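You operate a simulated robot arm through the tools that you are given. There is no shell and no other tool.

Carry out the task below with a simulated robot arm. There is one attempt and no reset: what you move stays moved.

JOB
Press the small white lid home on its can, clear the slide, then load the other small can.
Fine: the shut can goes in the small yellow tray, the other into the holder on the slide.

The check looks at the end state, three seconds after you hand in, the way a careful person would. Anything else that was tipped, shoved, dropped, spilled or broken makes it a failure. Lids that push on must go on centred and level and be pressed home; caps that screw on are set level and turned clockwise until they are tight.

ROBOT AND FRAMES
A 7-joint arm with a two-finger parallel gripper, fixed in place. Base frame: the origin is on the floor under the middle of its stand, x ahead of it, y to its left, z up. Readings come in mm, degrees, newtons and seconds.
It reaches about 1479 mm from its shoulder. Its first joint turns from -166.0 to 166.0 degrees. Payload 4.4 kg.
Tool frame: the origin (TCP) lies between the finger pads and is the grasp point; the fingertips stand 23 mm ahead of it; z points along the fingers, y is the line along which they close. The gripper opens to 94 mm. The fingers are 38 mm wide and 10 mm thick; the gripper's body (54 by 96 mm) begins 39 mm behind the TCP.
Orientation is told as [roll, pitch, yaw] about the base's x, y, z axes, in that order, counted from this pose: with the fingers straight down and closing along the base's y, the tool's x points along the base's -x, its y along +y and its z along -z.

CONTROLS
- The arm moves only by the tool servo_tool. Its argument "targets" is a list of rows, each a list of 7 numbers: the shift along the base's x, y, z in cm, then the turn, a rotation vector about the base's x, y, z in degrees, then the opening in per cent of the stroke, from 0 (shut) to 100 (fully open). In form: [[x, y, z, wx, wy, wz, claw], ...]. A call has 1 to 20 rows; each row is the pose to reach, as a shift and turn from the pose commanded when the call began. A row lasts 0.2 s, in which the tool goes at most 50 mm and 8.6 degrees; a call with a longer step from one row to the next is refused whole, and so is a gripper value outside its range. A pose out of reach is approached as far as the arm can. The call stops where the force on the tool passes 70 N (or 10 N more than at its start, if that is more) or the arm is blocked; 0.2 s more then pass. Each finger travels about 72 mm/s and halts on what it meets, pressing with about 31 N; the grip force reading is that of the motor and also rises with nothing between the fingers. The clock runs only during rows and for 0.2 s after the last one: add rows that repeat a pose to give the fingers time. The reply holds the time, the measured pose of the TCP, the force on the tool along the base axes, the opening and the grip force, in the units named above and with some noise, with the torque about the TCP (base axes, N m) and any sound that the robot's microphone picked up, and new pictures: "show" is both (left out), scene, wrist or none.
- Cameras (640 x 400 px; columns grow to the right, rows downward): "scene" is fixed at [220.9, 501.3, 1487]; the picture's right is [-0.60, -0.80, 0.00], its down [-0.23, 0.17, -0.96] and it looks along [0.77, -0.57, -0.29] (base axes); focal length 324 px, centre (320, 200). "wrist" rides on the gripper at [86, 16, -75] in the tool frame; the picture's right is [-0.18, 0.98, 0.00], its down [-0.58, -0.11, -0.81] and it looks along [-0.79, -0.15, 0.59] (tool axes); focal length 243 px, centre (320, 200). There is no depth. A picture from a camera that has moved, and an enlarged one, comes with that camera's place and axes in the base frame and with its lens.
- zoom(camera, box): a new picture of the part [left, top, right, bottom] of that camera's present view, enlarged. The clock stands still meanwhile.
- hand_in(): hands the job in; it is judged then, once.

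Nothing tells you positions but the pictures and the camera data. Unless the task says otherwise, let go and move clear before handing in.

The tools are called as name(argument=value, ...) on one line, values as JSON. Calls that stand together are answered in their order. servo_tool: Moves the arm, as the interface text tells. Its arguments: {"type":"object","properties":{"targets":{"type":"array","items":{"type":"array","items":{"type":"number"}}},"show":{"type":"string","enum":["both","scene","wrist","none"]}},"required":["targets"]} The other tools are called the same way: zoom (camera, box) takes an enlarged picture of a part of a camera's view; hand_in () hands the job in.

At the start:

```text
time: 0.0
tool_pos: [646.5, -145.6, 1394.7]
ee_rot: [0.0, -0.1, 0.0]
wrist_force: [0.6, 0.4, 0.1]
moment: [0.01, 0.0, 0.03]
width: 93.8
grip_force: 0.1
```

scene: 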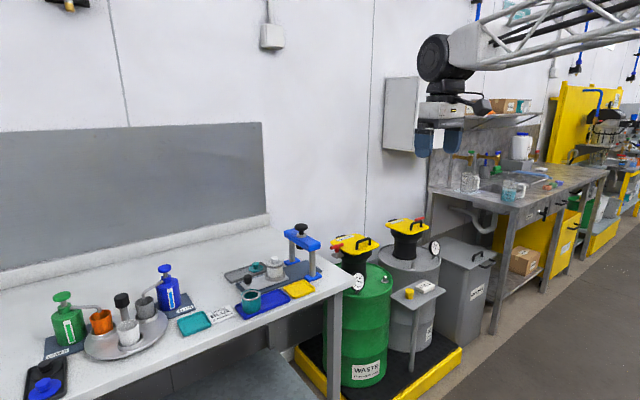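
wrist: 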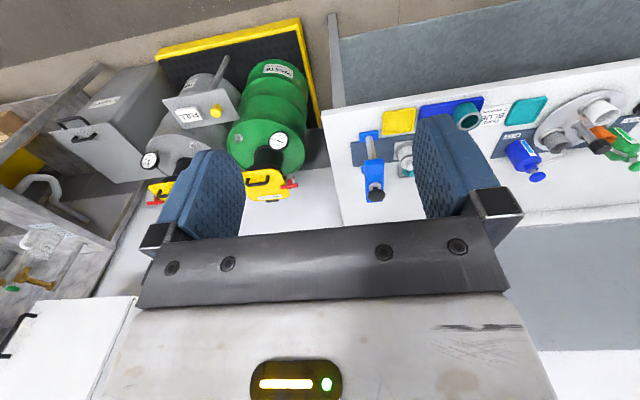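

I see a bench on the left with a press slide, small cans, and coloured trays; I'll zoom in to identify everything before moving.

zoom(camera="scene", box=[210, 215, 340, 325])

zoom(camera="scene", box=[20, 250, 220, 400])

zoom(camera="wrist", box=[330, 80, 560, 220])

zoom(camera="scene", box=[320, 210, 480, 310])

```text
3.64 times, centred on (275, 270) of scene
camera zoom: at [220.9, 501.3, 1487.0], right [-0.6, -0.8, 0.0], down [-0.23, 0.17, -0.96], along [0.77, -0.57, -0.29], focal length 1176 px, centre (484, -54)
```

zoom: 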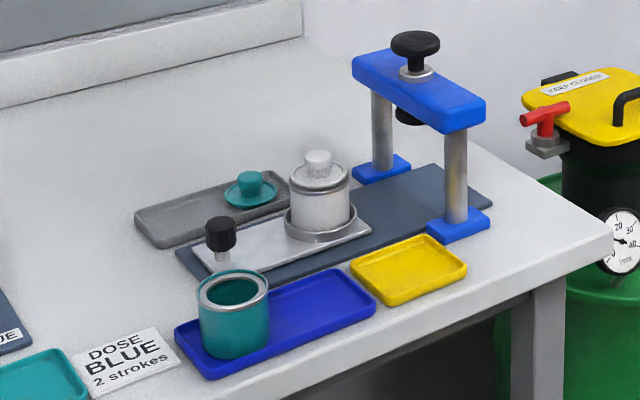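

```text
2.67 times, centred on (120, 325) of scene
camera zoom: at [220.9, 501.3, 1487.0], right [-0.6, -0.8, 0.0], down [-0.23, 0.17, -0.96], along [0.77, -0.57, -0.29], focal length 863 px, centre (853, -133)
```

zoom: 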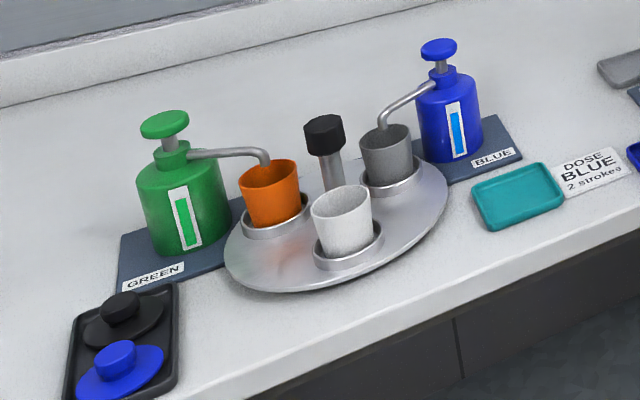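

```text
2.78 times, centred on (445, 150) of wrist
camera zoom: at [560.0, -130.5, 1468.9], right [0.18, 0.98, 0.0], down [0.58, -0.11, 0.81], along [0.79, -0.15, -0.59], focal length 675 px, centre (-28, 339)
```

zoom: 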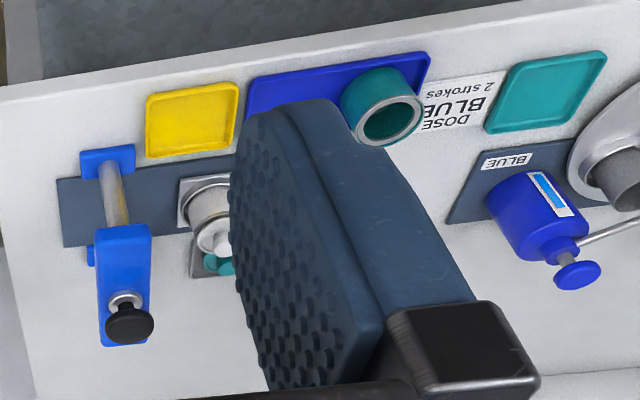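

```text
4.00 times, centred on (400, 260) of scene
camera zoom: at [220.9, 501.3, 1487.0], right [-0.6, -0.8, 0.0], down [-0.23, 0.17, -0.96], along [0.77, -0.57, -0.29], focal length 1294 px, centre (0, -40)
```

zoom: 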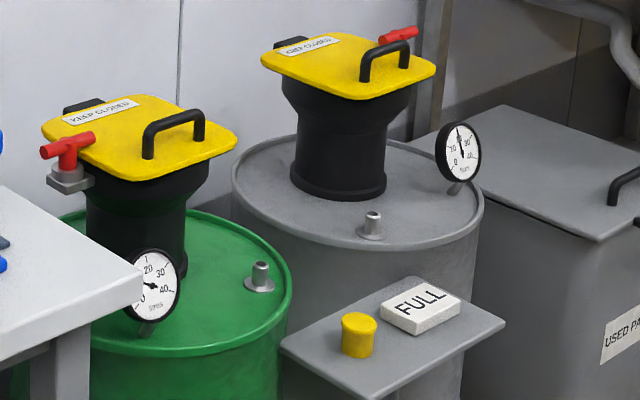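

I see the slide (dark track, plate with black handle at +y end) carrying the white can with its lid loosely on at about (1124, 29, 905), the press at about y = -78, the yellow tray near (1002, 7), and the open teal can near (1001, 174) in the blue tray. I'll move the wrist camera nearer for a better look, staying high.

servo_tool(targets=[[2.2, 2.6, -1.7, 0, 0, 0, 100], [4.3, 5.1, -3.4, 0, 0, 0, 100], [6.4, 7.7, -5.1, 0, 0, 0, 100], [8.6, 10.3, -6.9, 0, 0, 0, 100], [10.7, 12.9, -8.6, 0, 0, 0, 100], [12.9, 15.4, -10.3, 0, 0, 0, 100], [15, 18, -12, 0, 0, 0, 100], [15, 18, -12, 0, 0, 0, 100]], show="both")

```text
time: 1.8
tool_pos: [796.9, 34.8, 1275.8]
ee_rot: [0.0, 0.0, 0.0]
wrist_force: [0.0, 0.5, -0.1]
moment: [0.01, -0.03, -0.01]
width: 93.6
grip_force: 0.0
camera wrist: at [709.6, 49.4, 1348.7], right [0.18, 0.98, 0.0], down [0.58, -0.11, 0.81], along [0.79, -0.15, -0.59], focal length 243 px, centre (320, 200)
```

scene: 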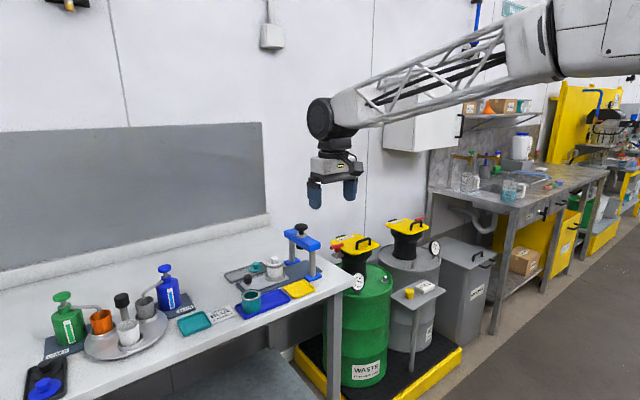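
wrist: 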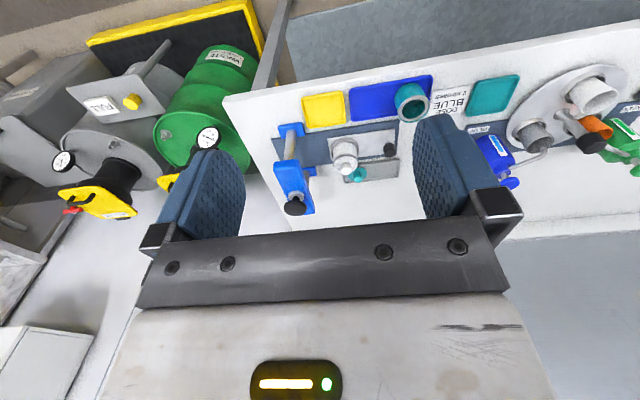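

zoom(camera="wrist", box=[250, 65, 450, 225])

zoom(camera="scene", box=[240, 240, 300, 280])

zoom(camera="scene", box=[275, 215, 335, 290])

```text
2.50 times, centred on (350, 145) of wrist
camera zoom: at [709.6, 49.4, 1348.7], right [0.18, 0.98, 0.0], down [0.58, -0.11, 0.81], along [0.79, -0.15, -0.59], focal length 606 px, centre (245, 338)
```

zoom: 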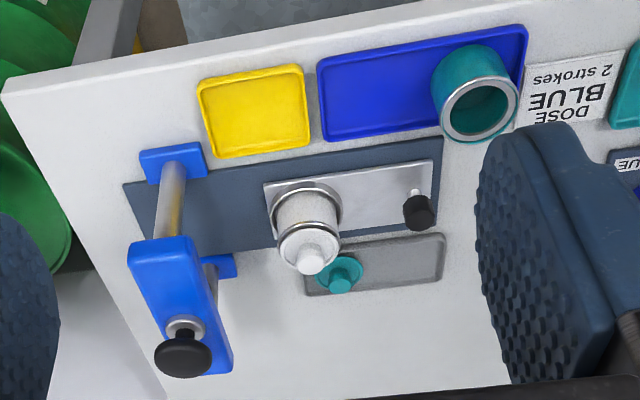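

```text
10.00 times, centred on (270, 260) of scene
camera zoom: at [220.9, 501.3, 1487.0], right [-0.6, -0.8, 0.0], down [-0.23, 0.17, -0.96], along [0.77, -0.57, -0.29], focal length 3236 px, centre (820, -400)
```

zoom: 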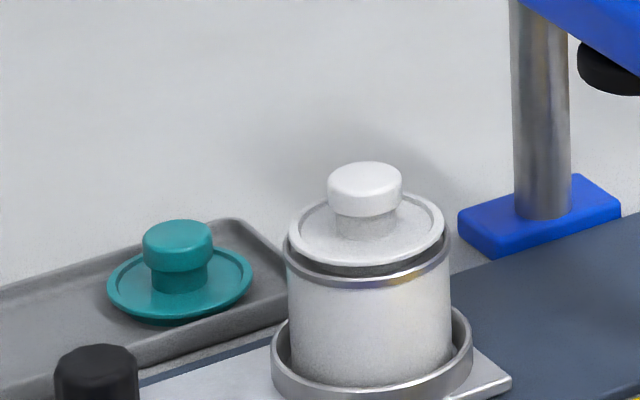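

```text
5.33 times, centred on (305, 252) of scene
camera zoom: at [220.9, 501.3, 1487.0], right [-0.6, -0.8, 0.0], down [-0.23, 0.17, -0.96], along [0.77, -0.57, -0.29], focal length 1726 px, centre (400, -80)
```

zoom: 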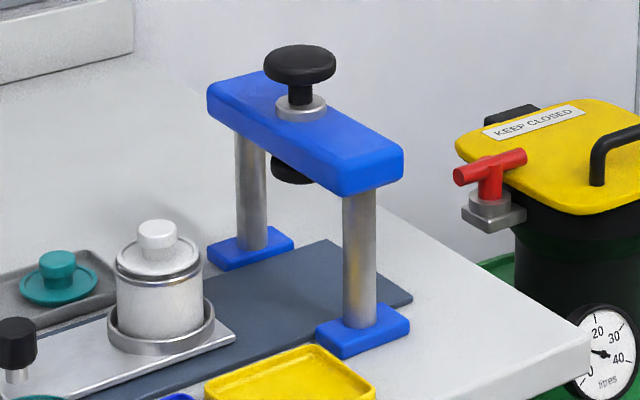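

The arm is clear of everything and the slide, can and press are now better seen. I'll come closer over the slide's handle (about (1112, 135, 938)) for a more precise look.

servo_tool(targets=[[3, 0.9, -2.7, 0, 0, 0, 100], [6.1, 1.9, -5.4, 0, 0, 0, 100], [9.1, 2.8, -8.1, 0, 0, 0, 100], [12.2, 3.8, -10.8, 0, 0, 0, 100], [15.2, 4.7, -13.5, 0, 0, 0, 100], [18.2, 5.6, -16.2, 0, 0, 0, 100], [21.3, 6.6, -18.9, 0, 0, 0, 100], [24.3, 7.5, -21.6, 0, 0, 0, 100], [24.3, 7.5, -21.6, 0, 0, 0, 100]], show="both")

```text
time: 3.8
tool_pos: [1040.2, 108.5, 1057.4]
ee_rot: [0.0, 0.0, 0.0]
wrist_force: [0.1, 0.2, 0.1]
moment: [0.02, -0.01, -0.03]
width: 94.0
grip_force: 0.1
camera wrist: at [953.8, 124.5, 1131.2], right [0.18, 0.98, 0.0], down [0.58, -0.11, 0.81], along [0.79, -0.15, -0.59], focal length 243 px, centre (320, 200)
```

scene: 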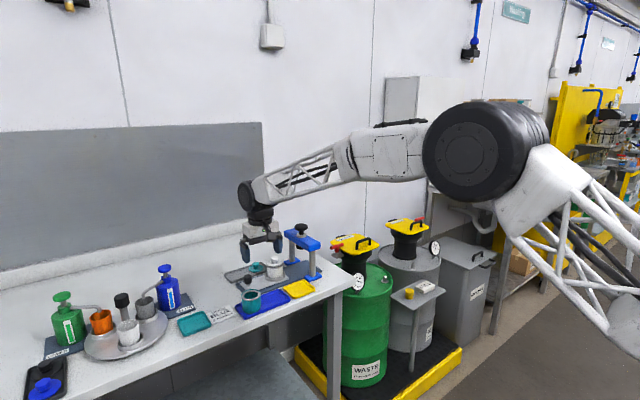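
wrist: 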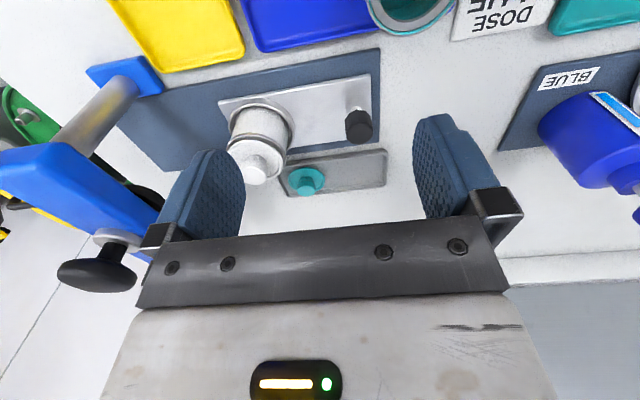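

zoom(camera="wrist", box=[200, 60, 400, 200])

zoom(camera="wrist", box=[0, 0, 220, 300])

zoom(camera="scene", box=[220, 210, 340, 320])

```text
2.86 times, centred on (300, 130) of wrist
camera zoom: at [953.8, 124.5, 1131.2], right [0.18, 0.98, 0.0], down [0.58, -0.11, 0.81], along [0.79, -0.15, -0.59], focal length 693 px, centre (377, 400)
```

zoom: 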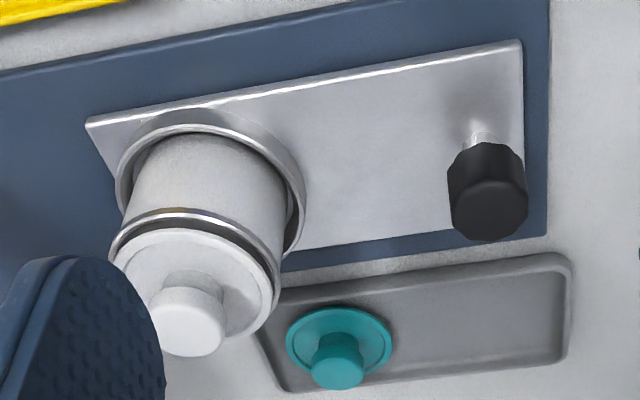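

```text
1.33 times, centred on (110, 150) of wrist
camera zoom: at [953.8, 124.5, 1131.2], right [0.18, 0.98, 0.0], down [0.58, -0.11, 0.81], along [0.79, -0.15, -0.59], focal length 324 px, centre (600, 267)
```

zoom: 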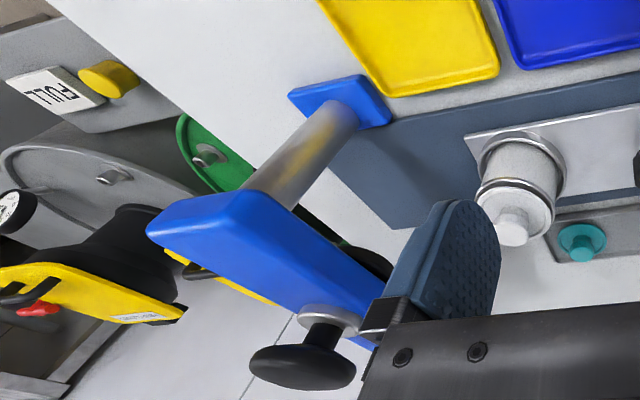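

```text
3.64 times, centred on (280, 265) of scene
camera zoom: at [220.9, 501.3, 1487.0], right [-0.6, -0.8, 0.0], down [-0.23, 0.17, -0.96], along [0.77, -0.57, -0.29], focal length 1176 px, centre (466, -36)
```

zoom: 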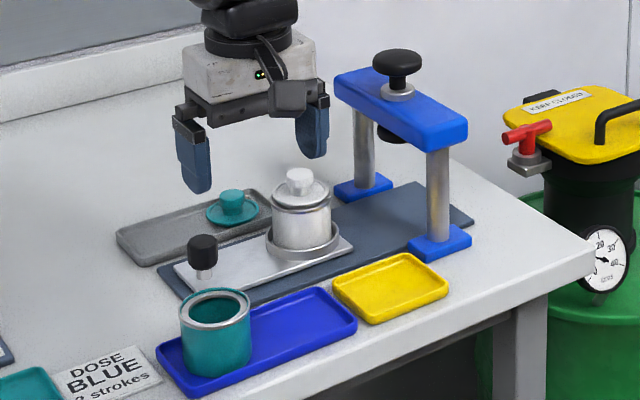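

The handle's black knob is at about (1110, 134) with its top near z 938; the white can's lid knob is at (1113, 31, 972) and the press plunger near y = -78. I'll go above the handle with the fingers part open.

servo_tool(targets=[[2.4, 0.8, -1.5, 0, 0, 0, 80], [4.8, 1.7, -3, 0, 0, 0, 60], [7.0, 2.5, -5, 0, 0, 0, 60], [7.0, 2.5, -7.0, 0, 0, 0, 60], [7.0, 2.5, -7.0, 0, 0, 0, 60]], show="both")

```text
time: 5.0
tool_pos: [1109.3, 132.5, 989.3]
ee_rot: [0.0, 0.1, 0.0]
wrist_force: [-0.4, 0.7, -0.5]
moment: [-0.01, 0.01, 0.03]
width: 56.5
grip_force: 0.1
camera wrist: at [1022.6, 148.3, 1062.6], right [0.18, 0.98, 0.0], down [0.58, -0.11, 0.81], along [0.79, -0.15, -0.59], focal length 243 px, centre (320, 200)
```

scene: 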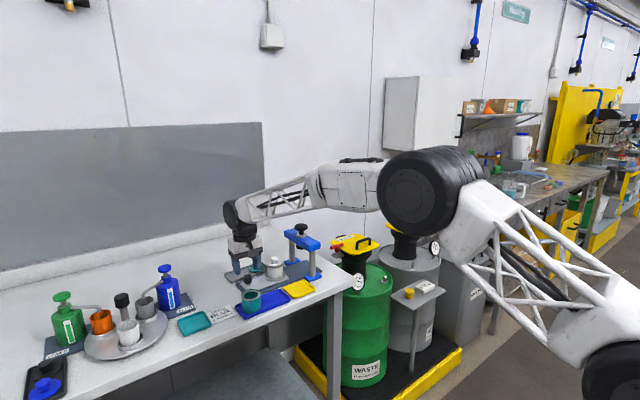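
wrist: 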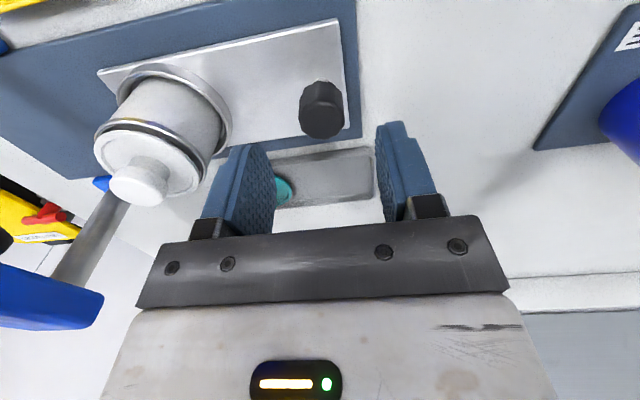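

The handle knob sits right under the grasp point at about (1110, 132, 938). I'll lower around it and close the fingers on it.

servo_tool(targets=[[0.05, 0, -2, 0, 0, 0, 60], [0.05, 0, -3.5, 0, 0, 0, 60], [0.05, 0, -4.9, 0, 0, 0, 60], [0.05, 0, -4.9, 0, 0, 0, 45], [0.05, 0, -4.9, 0, 0, 0, 35], [0.05, 0, -4.9, 0, 0, 0, 25], [0.05, 0, -4.9, 0, 0, 0, 20]], show="both")

```text
time: 6.6
tool_pos: [1110.7, 134.1, 940.6]
ee_rot: [0.0, 0.0, 0.0]
wrist_force: [0.6, 1.6, -1.7]
moment: [0.38, -0.49, 0.0]
width: 25.8
grip_force: 45.5
camera wrist: at [1023.5, 149.5, 1013.5], right [0.18, 0.98, 0.0], down [0.58, -0.11, 0.81], along [0.79, -0.15, -0.59], focal length 243 px, centre (320, 200)
```

scene: 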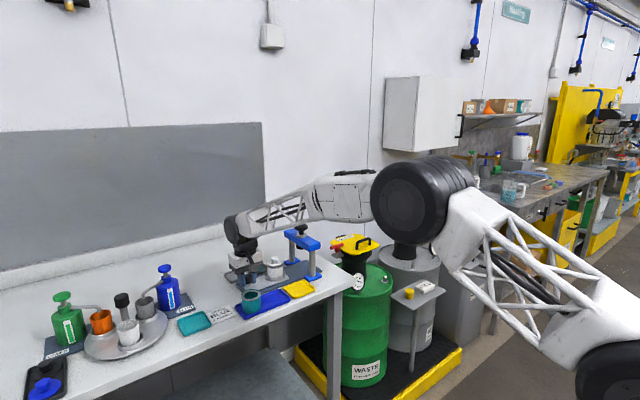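
wrist: 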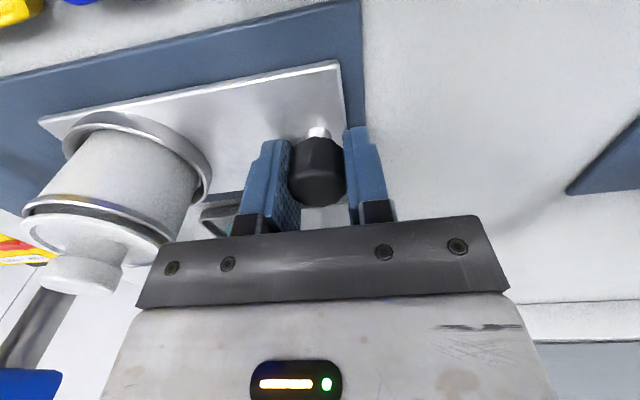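

The handle is held (25.8 mm across). I'll slide the carriage gently toward the press along -y, then check alignment.

servo_tool(targets=[[0, -0.2, 0, 0, 0, 0, 20], [0, -0.6, 0, 0, 0, 0, 20], [0, -1.1, 0, 0, 0, 0, 20], [0, -1.7, 0, 0, 0, 0, 20], [0, -2.3, 0, 0, 0, 0, 20], [0, -2.9, 0, 0, 0, 0, 20], [0, -3.5, 0, 0, 0, 0, 20], [0, -4.1, 0, 0, 0, 0, 20], [0, -4.7, 0, 0, 0, 0, 20], [0, -5.3, 0, 0, 0, 0, 20], [0, -5.9, 0, 0, 0, 0, 20], [0, -6.5, 0, 0, 0, 0, 20], [0, -7.1, 0, 0, 0, 0, 20], [0, -7.6, 0, 0, 0, 0, 20], [0, -7.9, 0, 0, 0, 0, 20], [0, -8.0, 0, 0, 0, 0, 20]], show="both")

```text
time: 10.0
tool_pos: [1110.3, 54.8, 938.8]
ee_rot: [0.0, 0.0, -0.1]
wrist_force: [10.1, 0.6, -10.4]
moment: [0.38, -1.25, 0.0]
width: 25.8
grip_force: 44.8
camera wrist: at [1023.3, 69.5, 1013.6], right [0.18, 0.98, 0.0], down [0.58, -0.11, 0.81], along [0.79, -0.15, -0.59], focal length 243 px, centre (320, 200)
```

scene: 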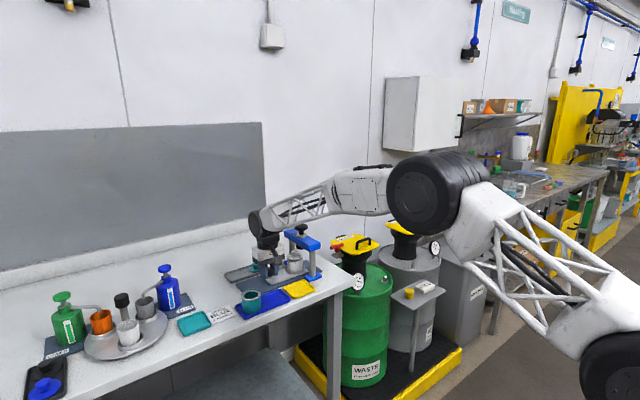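
wrist: 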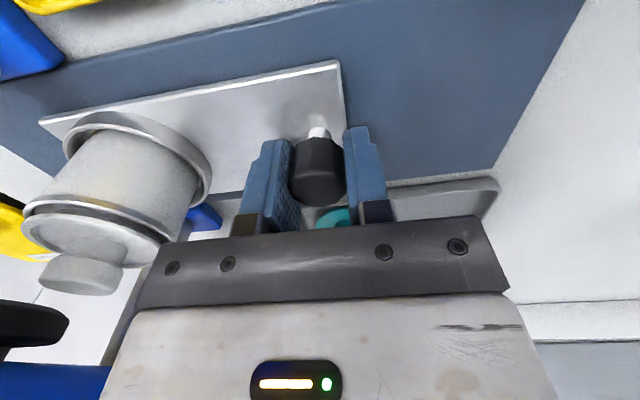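

zoom(camera="scene", box=[220, 200, 340, 310])

zoom(camera="wrist", box=[0, 40, 240, 320])

```text
3.64 times, centred on (280, 255) of scene
camera zoom: at [220.9, 501.3, 1487.0], right [-0.6, -0.8, 0.0], down [-0.23, 0.17, -0.96], along [0.77, -0.57, -0.29], focal length 1176 px, centre (466, 0)
```

zoom: 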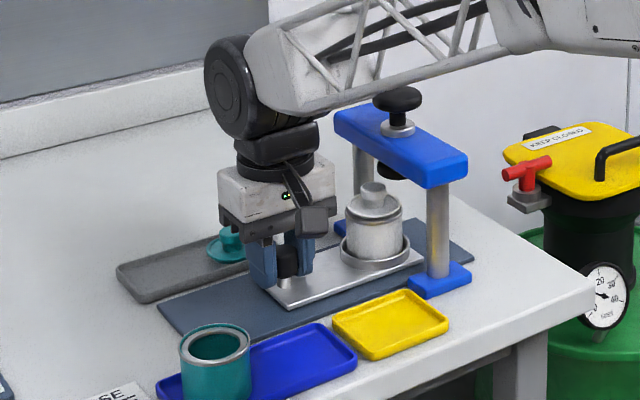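

```text
1.43 times, centred on (120, 180) of wrist
camera zoom: at [1023.3, 69.5, 1013.6], right [0.18, 0.98, 0.0], down [0.58, -0.11, 0.81], along [0.79, -0.15, -0.59], focal length 347 px, centre (606, 229)
```

zoom: 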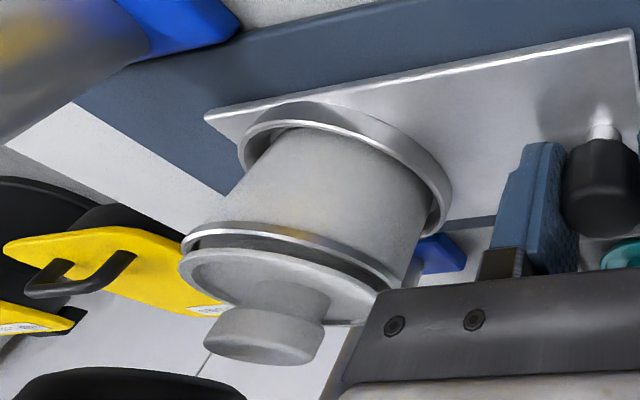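

The slide moves freely and the lid stays level. I estimate about 29 mm more to bring the can under the plunger; I'll advance most of it slowly and feel for a stop.

servo_tool(targets=[[0, -0.4, 0, 0, 0, 0, 20], [0, -0.9, 0, 0, 0, 0, 20], [0, -1.4, 0, 0, 0, 0, 20], [0, -1.9, 0, 0, 0, 0, 20], [0, -2.3, 0, 0, 0, 0, 20], [0, -2.5, 0, 0, 0, 0, 20], [0, -2.6, 0, 0, 0, 0, 20]], show="both")

zoom(camera="scene", box=[260, 210, 340, 290])

zoom(camera="wrist", box=[0, 40, 240, 400])

```text
time: 11.6
tool_pos: [1110.3, 28.2, 938.3]
ee_rot: [0.0, 0.0, 0.0]
wrist_force: [-29.3, -0.5, 1.7]
moment: [0.43, -0.43, -0.04]
width: 25.7
grip_force: 45.1
camera wrist: at [1023.4, 43.3, 1013.7], right [0.18, 0.98, 0.0], down [0.58, -0.11, 0.81], along [0.79, -0.15, -0.59], focal length 243 px, centre (320, 200)
```

scene: 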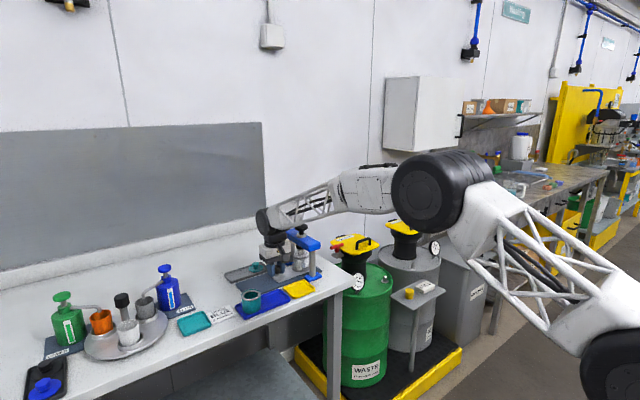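
wrist: 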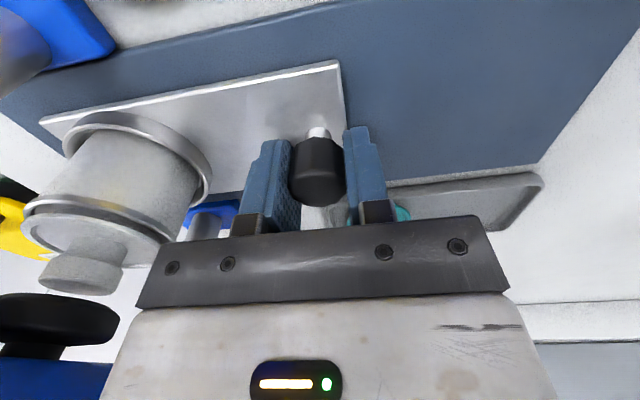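

```text
5.00 times, centred on (300, 250) of scene
camera zoom: at [220.9, 501.3, 1487.0], right [-0.6, -0.8, 0.0], down [-0.23, 0.17, -0.96], along [0.77, -0.57, -0.29], focal length 1618 px, centre (420, -50)
```

zoom: 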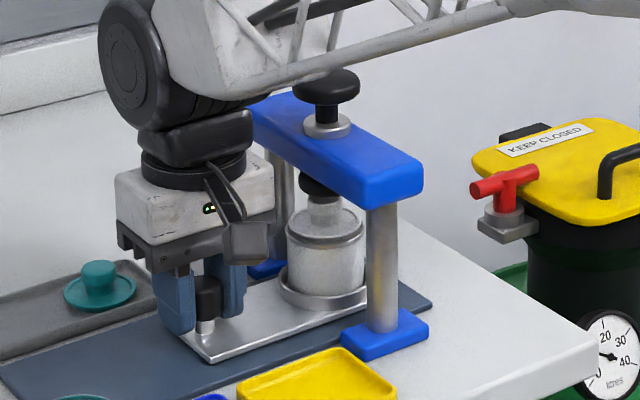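

```text
1.11 times, centred on (120, 220) of wrist
camera zoom: at [1023.4, 43.3, 1013.7], right [0.18, 0.98, 0.0], down [0.58, -0.11, 0.81], along [0.79, -0.15, -0.59], focal length 270 px, centre (542, 178)
```

zoom: 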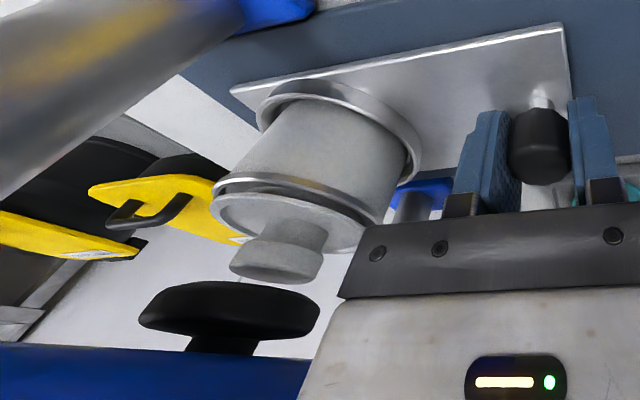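

The plunger hangs just above the lid's knob; comparing columns, the can needs about 2–2.5 mm more toward -y. I'll nudge that and re-check.

servo_tool(targets=[[0, -0.1, 0, 0, 0, 0, 20], [0, -0.2, 0, 0, 0, 0, 20], [0, -0.24, 0, 0, 0, 0, 20], [0, -0.24, 0, 0, 0, 0, 20]], show="scene")

zoom(camera="scene", box=[280, 215, 330, 280])

```text
time: 12.6
tool_pos: [1109.3, 24.5, 941.0]
ee_rot: [0.1, 0.1, 0.0]
wrist_force: [-16.2, -0.6, 0.3]
moment: [0.4, 0.64, 0.09]
width: 25.9
grip_force: 44.8
```

scene: 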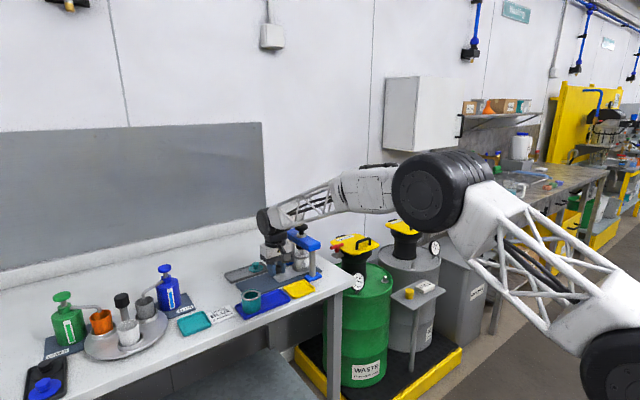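

```text
6.15 times, centred on (305, 248) of scene
camera zoom: at [220.9, 501.3, 1487.0], right [-0.6, -0.8, 0.0], down [-0.23, 0.17, -0.96], along [0.77, -0.57, -0.29], focal length 1991 px, centre (412, -92)
```

zoom: 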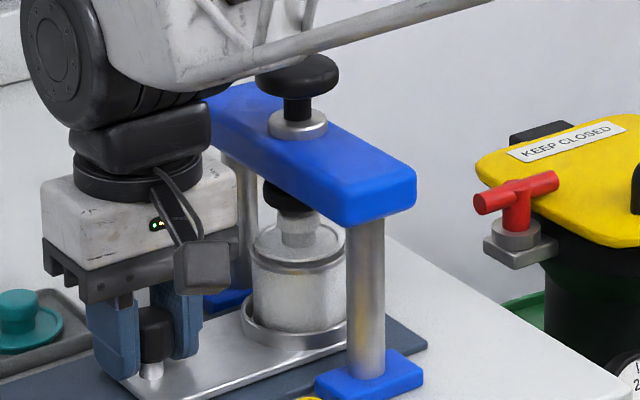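

Nearly aligned; another millimetre, then I'll release the handle and rise clear for a check from another angle.

servo_tool(targets=[[0, -0.1, 0, 0, 0, 0, 20], [0, -0.12, 0, 0, 0, 0, 20], [0, -0.12, 0, 0, 0, 0, 40], [0, -0.12, 0, 0, 0, 0, 60], [0, -0.12, 0, 0, 0, 0, 60], [0, -0.12, 0.8, 0, 0, 0, 60], [0, -0.12, 2.8, 0, 0, 0, 60], [0, -0.12, 6, 0, 0, 0, 60], [0, -0.12, 10, 0, 0, 0, 60], [0, -0.12, 14.5, 0, 0, 0, 60], [0, -0.12, 19, 0, 0, 0, 60], [-3, -0.12, 22, 0, 0, 0, 60], [-3, -0.12, 22, 0, 0, 0, 60]], show="both")

zoom(camera="scene", box=[270, 210, 340, 290])

zoom(camera="wrist", box=[120, 40, 360, 240])

```text
time: 15.4
tool_pos: [1077.8, 26.5, 1160.7]
ee_rot: [0.0, 0.0, 0.1]
wrist_force: [0.3, -0.5, 0.1]
moment: [0.0, 0.02, -0.01]
width: 56.2
grip_force: 0.1
camera wrist: at [991.0, 41.8, 1234.3], right [0.18, 0.98, 0.0], down [0.58, -0.11, 0.81], along [0.79, -0.15, -0.59], focal length 243 px, centre (320, 200)
```

scene: 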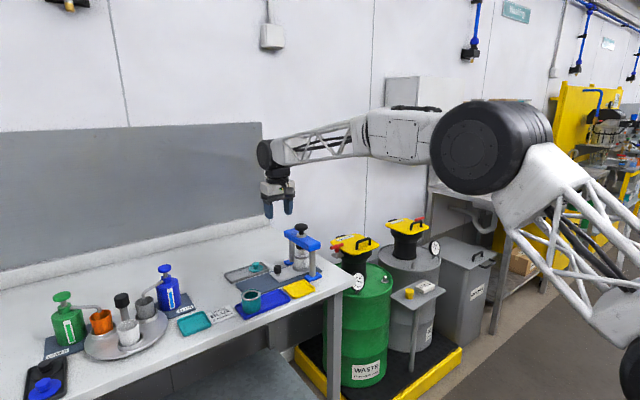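
wrist: 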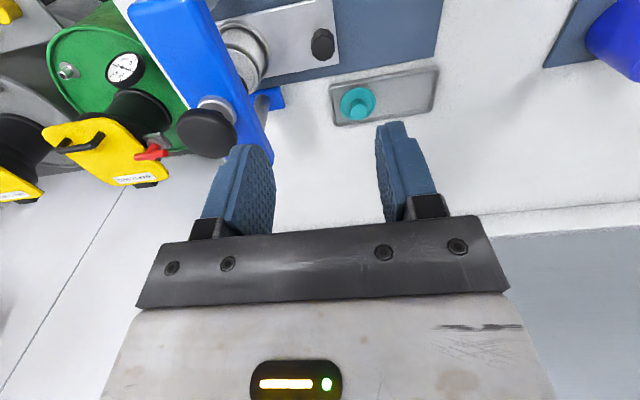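

```text
5.00 times, centred on (305, 250) of scene
camera zoom: at [220.9, 501.3, 1487.0], right [-0.6, -0.8, 0.0], down [-0.23, 0.17, -0.96], along [0.77, -0.57, -0.29], focal length 1618 px, centre (395, -50)
```

zoom: 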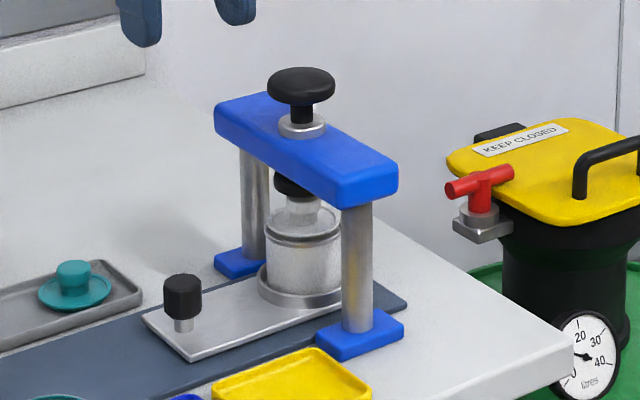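

```text
2.00 times, centred on (240, 140) of wrist
camera zoom: at [991.0, 41.8, 1234.3], right [0.18, 0.98, 0.0], down [0.58, -0.11, 0.81], along [0.79, -0.15, -0.59], focal length 485 px, centre (480, 320)
```

zoom: 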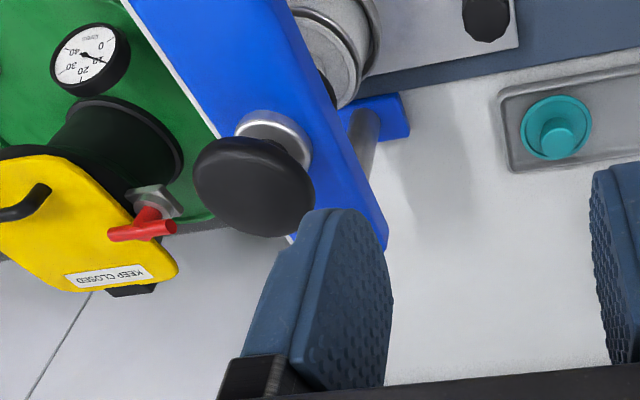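

The can is under the plunger. Next I'll close the fingers and go above the press's black knob (about (1110, -80), top near z 1060) to check alignment before pressing.

servo_tool(targets=[[1, -3.5, 0, 0, 0, 0, 40], [2, -7, 0, 0, 0, 0, 20], [3, -10.4, 0, 0, 0, 0, 0], [3, -10.4, -2, 0, 0, 0, 0], [3, -10.4, -4, 0, 0, 0, 0], [3, -10.4, -4, 0, 0, 0, 0]], show="both")

zoom(camera="scene", box=[270, 190, 340, 270])

zoom(camera="wrist", box=[220, 80, 420, 240])

```text
time: 16.8
tool_pos: [1110.9, -78.6, 1119.6]
ee_rot: [0.1, -0.1, 0.0]
wrist_force: [0.2, 0.1, 0.6]
moment: [0.01, 0.0, -0.01]
width: 0.2
grip_force: 30.8
camera wrist: at [1024.1, -64.1, 1193.5], right [0.18, 0.98, 0.0], down [0.58, -0.11, 0.81], along [0.79, -0.15, -0.59], focal length 243 px, centre (320, 200)
```

scene: 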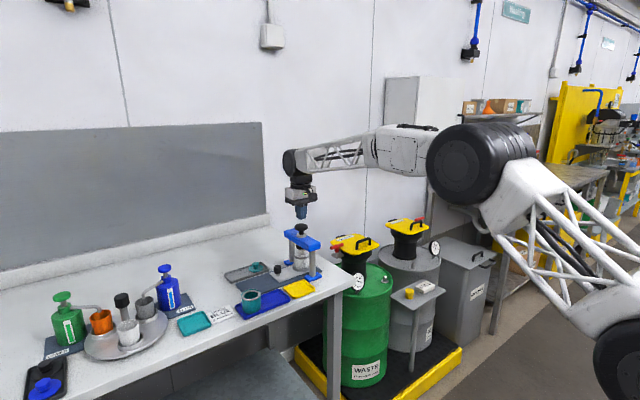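
wrist: 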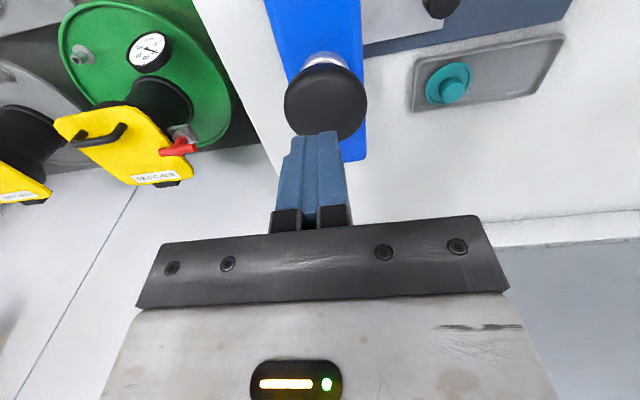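

```text
5.00 times, centred on (305, 230) of scene
camera zoom: at [220.9, 501.3, 1487.0], right [-0.6, -0.8, 0.0], down [-0.23, 0.17, -0.96], along [0.77, -0.57, -0.29], focal length 1618 px, centre (395, 50)
```

zoom: 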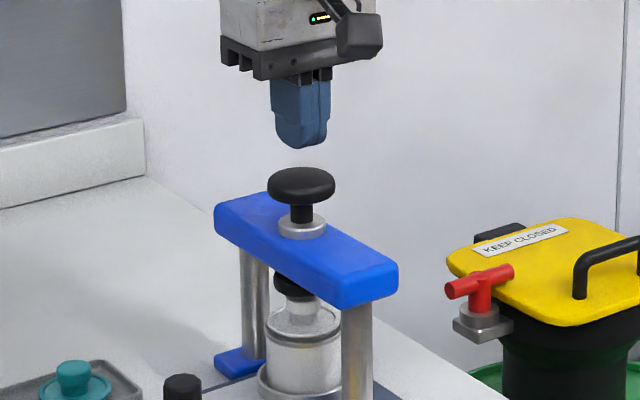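

```text
2.50 times, centred on (320, 160) of wrist
camera zoom: at [1024.1, -64.1, 1193.5], right [0.18, 0.98, 0.0], down [0.58, -0.11, 0.81], along [0.79, -0.15, -0.59], focal length 606 px, centre (320, 300)
```

zoom: 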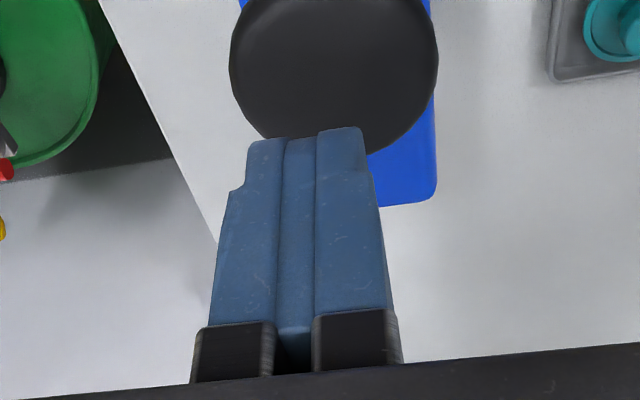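

The closed fingers are centred over the press knob. I'll come down onto it gently and watch the force.

servo_tool(targets=[[0, 0.12, -1.5, 0, 0, 0, 0], [0, 0.12, -2.5, 0, 0, 0, 0], [0, 0.12, -3, 0, 0, 0, 0], [0, 0.12, -3.3, 0, 0, 0, 0], [0, 0.12, -3.6, 0, 0, 0, 0], [0, 0.12, -3.9, 0, 0, 0, 0], [0, 0.12, -4.2, 0, 0, 0, 0], [0, 0.12, -4.4, 0, 0, 0, 0]], show="scene")

zoom(camera="scene", box=[270, 200, 340, 280])

```text
time: 18.2
tool_pos: [1111.4, -78.7, 1092.9]
ee_rot: [-0.1, -0.7, 0.0]
wrist_force: [3.7, -0.3, 10.5]
moment: [0.04, 0.11, 0.07]
width: 0.0
grip_force: 31.3
heard: snap
stopped in row 7: the force on the tool passed its limit at 79 N (the readings are from after the stop); the commanded pose is now the measured one
```

scene: 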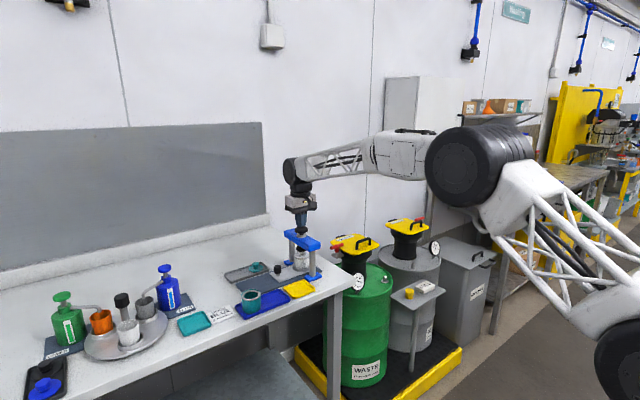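

```text
5.00 times, centred on (305, 240) of scene
camera zoom: at [220.9, 501.3, 1487.0], right [-0.6, -0.8, 0.0], down [-0.23, 0.17, -0.96], along [0.77, -0.57, -0.29], focal length 1618 px, centre (395, 0)
```

zoom: 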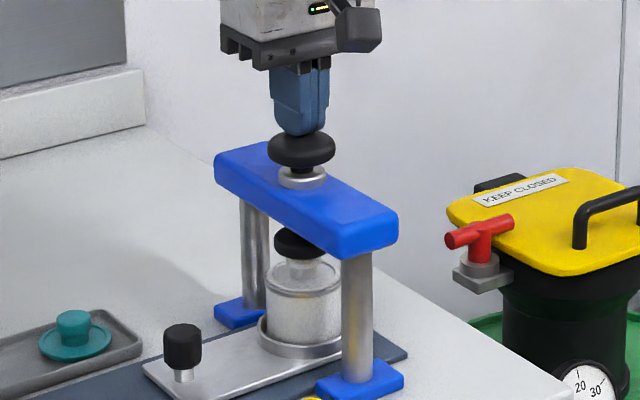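

zoom(camera="scene", box=[285, 235, 325, 275])

zoom(camera="wrist", box=[220, 0, 460, 200])

```text
10.00 times, centred on (305, 255) of scene
camera zoom: at [220.9, 501.3, 1487.0], right [-0.6, -0.8, 0.0], down [-0.23, 0.17, -0.96], along [0.77, -0.57, -0.29], focal length 3236 px, centre (470, -350)
```

zoom: 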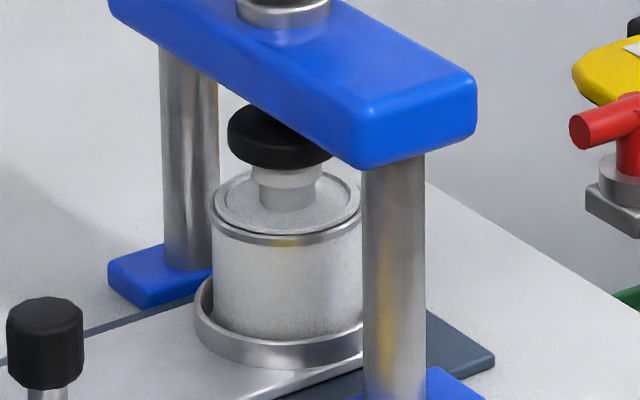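

```text
2.00 times, centred on (340, 100) of wrist
camera zoom: at [1023.4, -62.7, 1165.2], right [0.18, 0.98, 0.0], down [0.57, -0.11, 0.81], along [0.8, -0.15, -0.58], focal length 485 px, centre (280, 400)
```

zoom: 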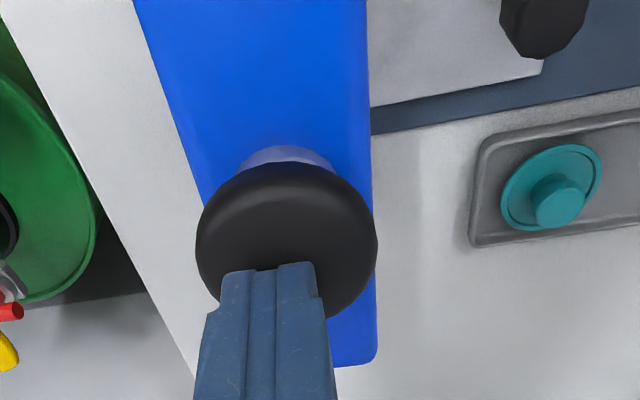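

A snap was heard and the lid now looks flush inside the rim. I'll lift off, straighten the slight tilt, and go back above the slide handle.

servo_tool(targets=[[0, 0, 1, 0, 0.7, 0, 0], [0, 0, 3, 0, 0.7, 0, 0], [0, 0, 6.5, 0, 0.7, 0, 0], [0, 3, 9, 0, 0.7, 0, 20], [0, 7, 9, 0, 0.7, 0, 40], [-0.1, 10.35, 9, 0, 0.7, 0, 60], [-0.1, 10.35, 5, 0, 0.7, 0, 60], [-0.1, 10.35, 0.5, 0, 0.7, 0, 60], [-0.1, 10.35, -4, 0, 0.7, 0, 60], [-0.1, 10.35, -8, 0, 0.7, 0, 60], [-0.1, 10.35, -9, 0, 0.7, 0, 60], [-0.1, 10.35, -9, 0, 0.7, 0, 60]], show="both")

zoom(camera="scene", box=[280, 220, 330, 280])

zoom(camera="wrist", box=[0, 40, 400, 290])

```text
time: 20.8
tool_pos: [1109.7, 27.3, 1000.4]
ee_rot: [0.0, 0.0, 0.0]
wrist_force: [-0.4, 0.2, 0.6]
moment: [-0.03, 0.02, -0.01]
width: 56.3
grip_force: 0.1
camera wrist: at [1023.7, 42.0, 1074.6], right [0.18, 0.98, 0.0], down [0.58, -0.11, 0.81], along [0.79, -0.15, -0.59], focal length 243 px, centre (320, 200)
```

scene: 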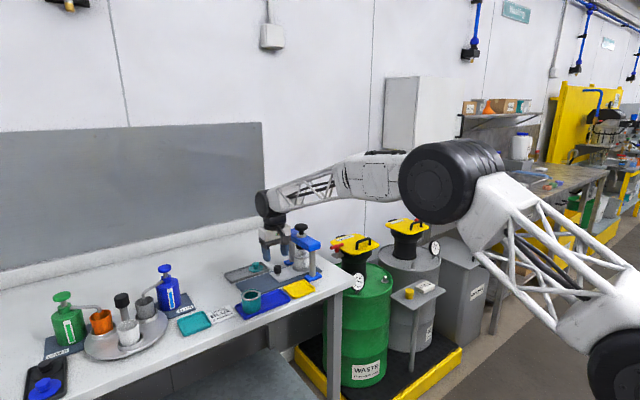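
wrist: 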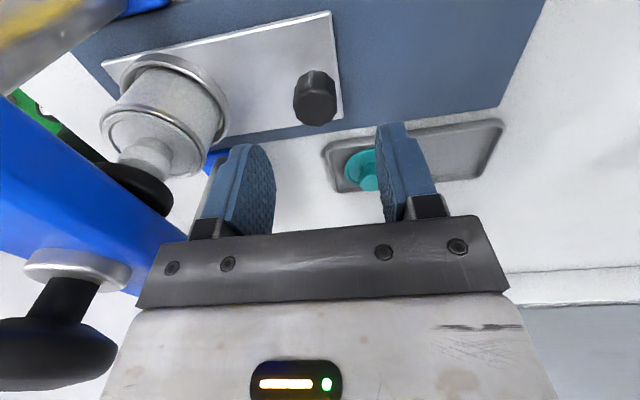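

```text
6.67 times, centred on (305, 250) of scene
camera zoom: at [220.9, 501.3, 1487.0], right [-0.6, -0.8, 0.0], down [-0.23, 0.17, -0.96], along [0.77, -0.57, -0.29], focal length 2157 px, centre (420, -133)
```

zoom: 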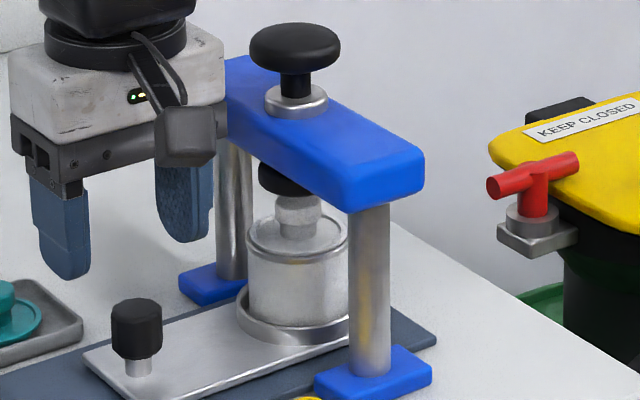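

```text
1.60 times, centred on (200, 165) of wrist
camera zoom: at [1023.7, 42.0, 1074.6], right [0.18, 0.98, 0.0], down [0.58, -0.11, 0.81], along [0.79, -0.15, -0.59], focal length 388 px, centre (512, 256)
```

zoom: 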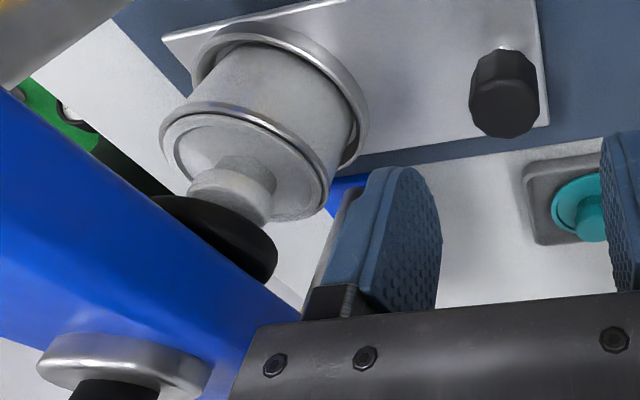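

The lid is flush and level in the can's rim, and the plunger has sprung back. The handle is about 3 mm toward -y of my grasp point; I'll correct, lower, and grip it again.

servo_tool(targets=[[0, -0.3, -2, 0, 0, 0, 60], [0, -0.3, -4, 0, 0, 0, 60], [0, -0.3, -5.5, 0, 0, 0, 60], [0, -0.3, -6.1, 0, 0, 0, 60], [0, -0.3, -6.1, 0, 0, 0, 45], [0, -0.3, -6.1, 0, 0, 0, 35], [0, -0.3, -6.1, 0, 0, 0, 25], [0, -0.3, -6.1, 0, 0, 0, 20], [0, -0.3, -6.1, 0, 0, 0, 20]], show="wrist")

```text
time: 22.8
tool_pos: [1110.1, 24.5, 940.2]
ee_rot: [0.0, 0.1, 0.1]
wrist_force: [2.4, 28.2, -1.4]
moment: [0.61, -0.33, -0.12]
width: 26.0
grip_force: 45.4
camera wrist: at [1023.8, 39.9, 1013.6], right [0.18, 0.98, 0.0], down [0.58, -0.11, 0.81], along [0.79, -0.15, -0.59], focal length 243 px, centre (320, 200)
```

wrist: 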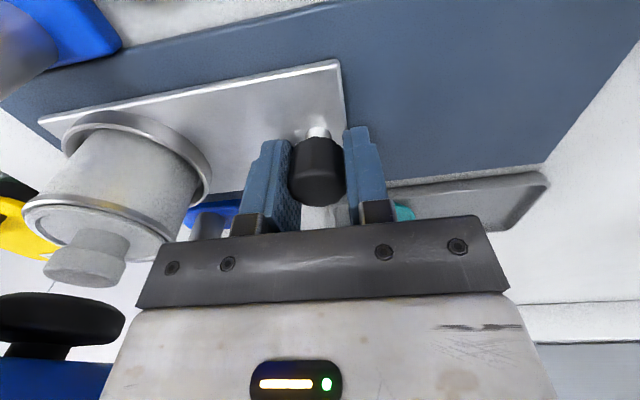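

The handle is gripped again (the +28 N suggests the slide is at its inner stop). I'll pull it back out to where it started, about 109 mm.

servo_tool(targets=[[0, 0.3, 0, 0, 0, 0, 20], [0, 0.8, 0, 0, 0, 0, 20], [0, 1.4, 0, 0, 0, 0, 20], [0, 2.0, 0, 0, 0, 0, 20], [0, 2.7, 0, 0, 0, 0, 20], [0, 3.4, 0, 0, 0, 0, 20], [0, 4.1, 0, 0, 0, 0, 20], [0, 4.8, 0, 0, 0, 0, 20], [0, 5.5, 0, 0, 0, 0, 20], [0, 6.2, 0, 0, 0, 0, 20], [0, 6.9, 0, 0, 0, 0, 20], [0, 7.6, 0, 0, 0, 0, 20], [0, 8.3, 0, 0, 0, 0, 20], [0, 9.0, 0, 0, 0, 0, 20], [0, 9.6, 0, 0, 0, 0, 20], [0, 10.2, 0, 0, 0, 0, 20], [0, 10.6, 0, 0, 0, 0, 20], [0, 10.8, 0, 0, 0, 0, 20]], show="both")

```text
time: 26.6
tool_pos: [1109.6, 131.6, 939.7]
ee_rot: [0.0, 0.1, -0.1]
wrist_force: [-21.8, -0.1, 10.8]
moment: [0.4, 1.03, 0.03]
width: 25.6
grip_force: 45.2
camera wrist: at [1023.1, 146.4, 1013.7], right [0.18, 0.98, 0.0], down [0.58, -0.11, 0.81], along [0.79, -0.15, -0.59], focal length 243 px, centre (320, 200)
```

scene: 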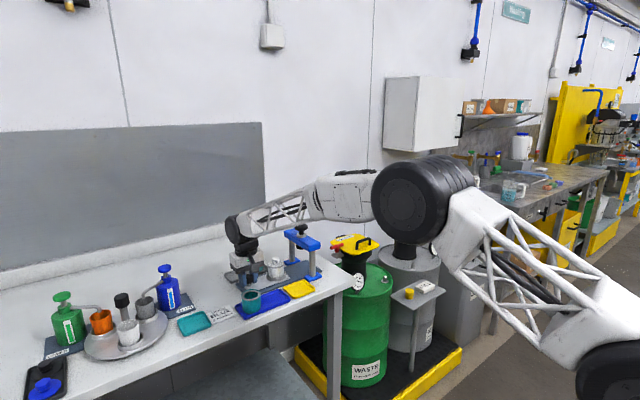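
wrist: 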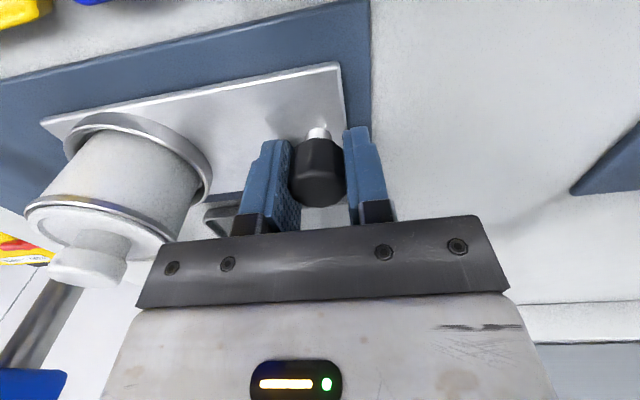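

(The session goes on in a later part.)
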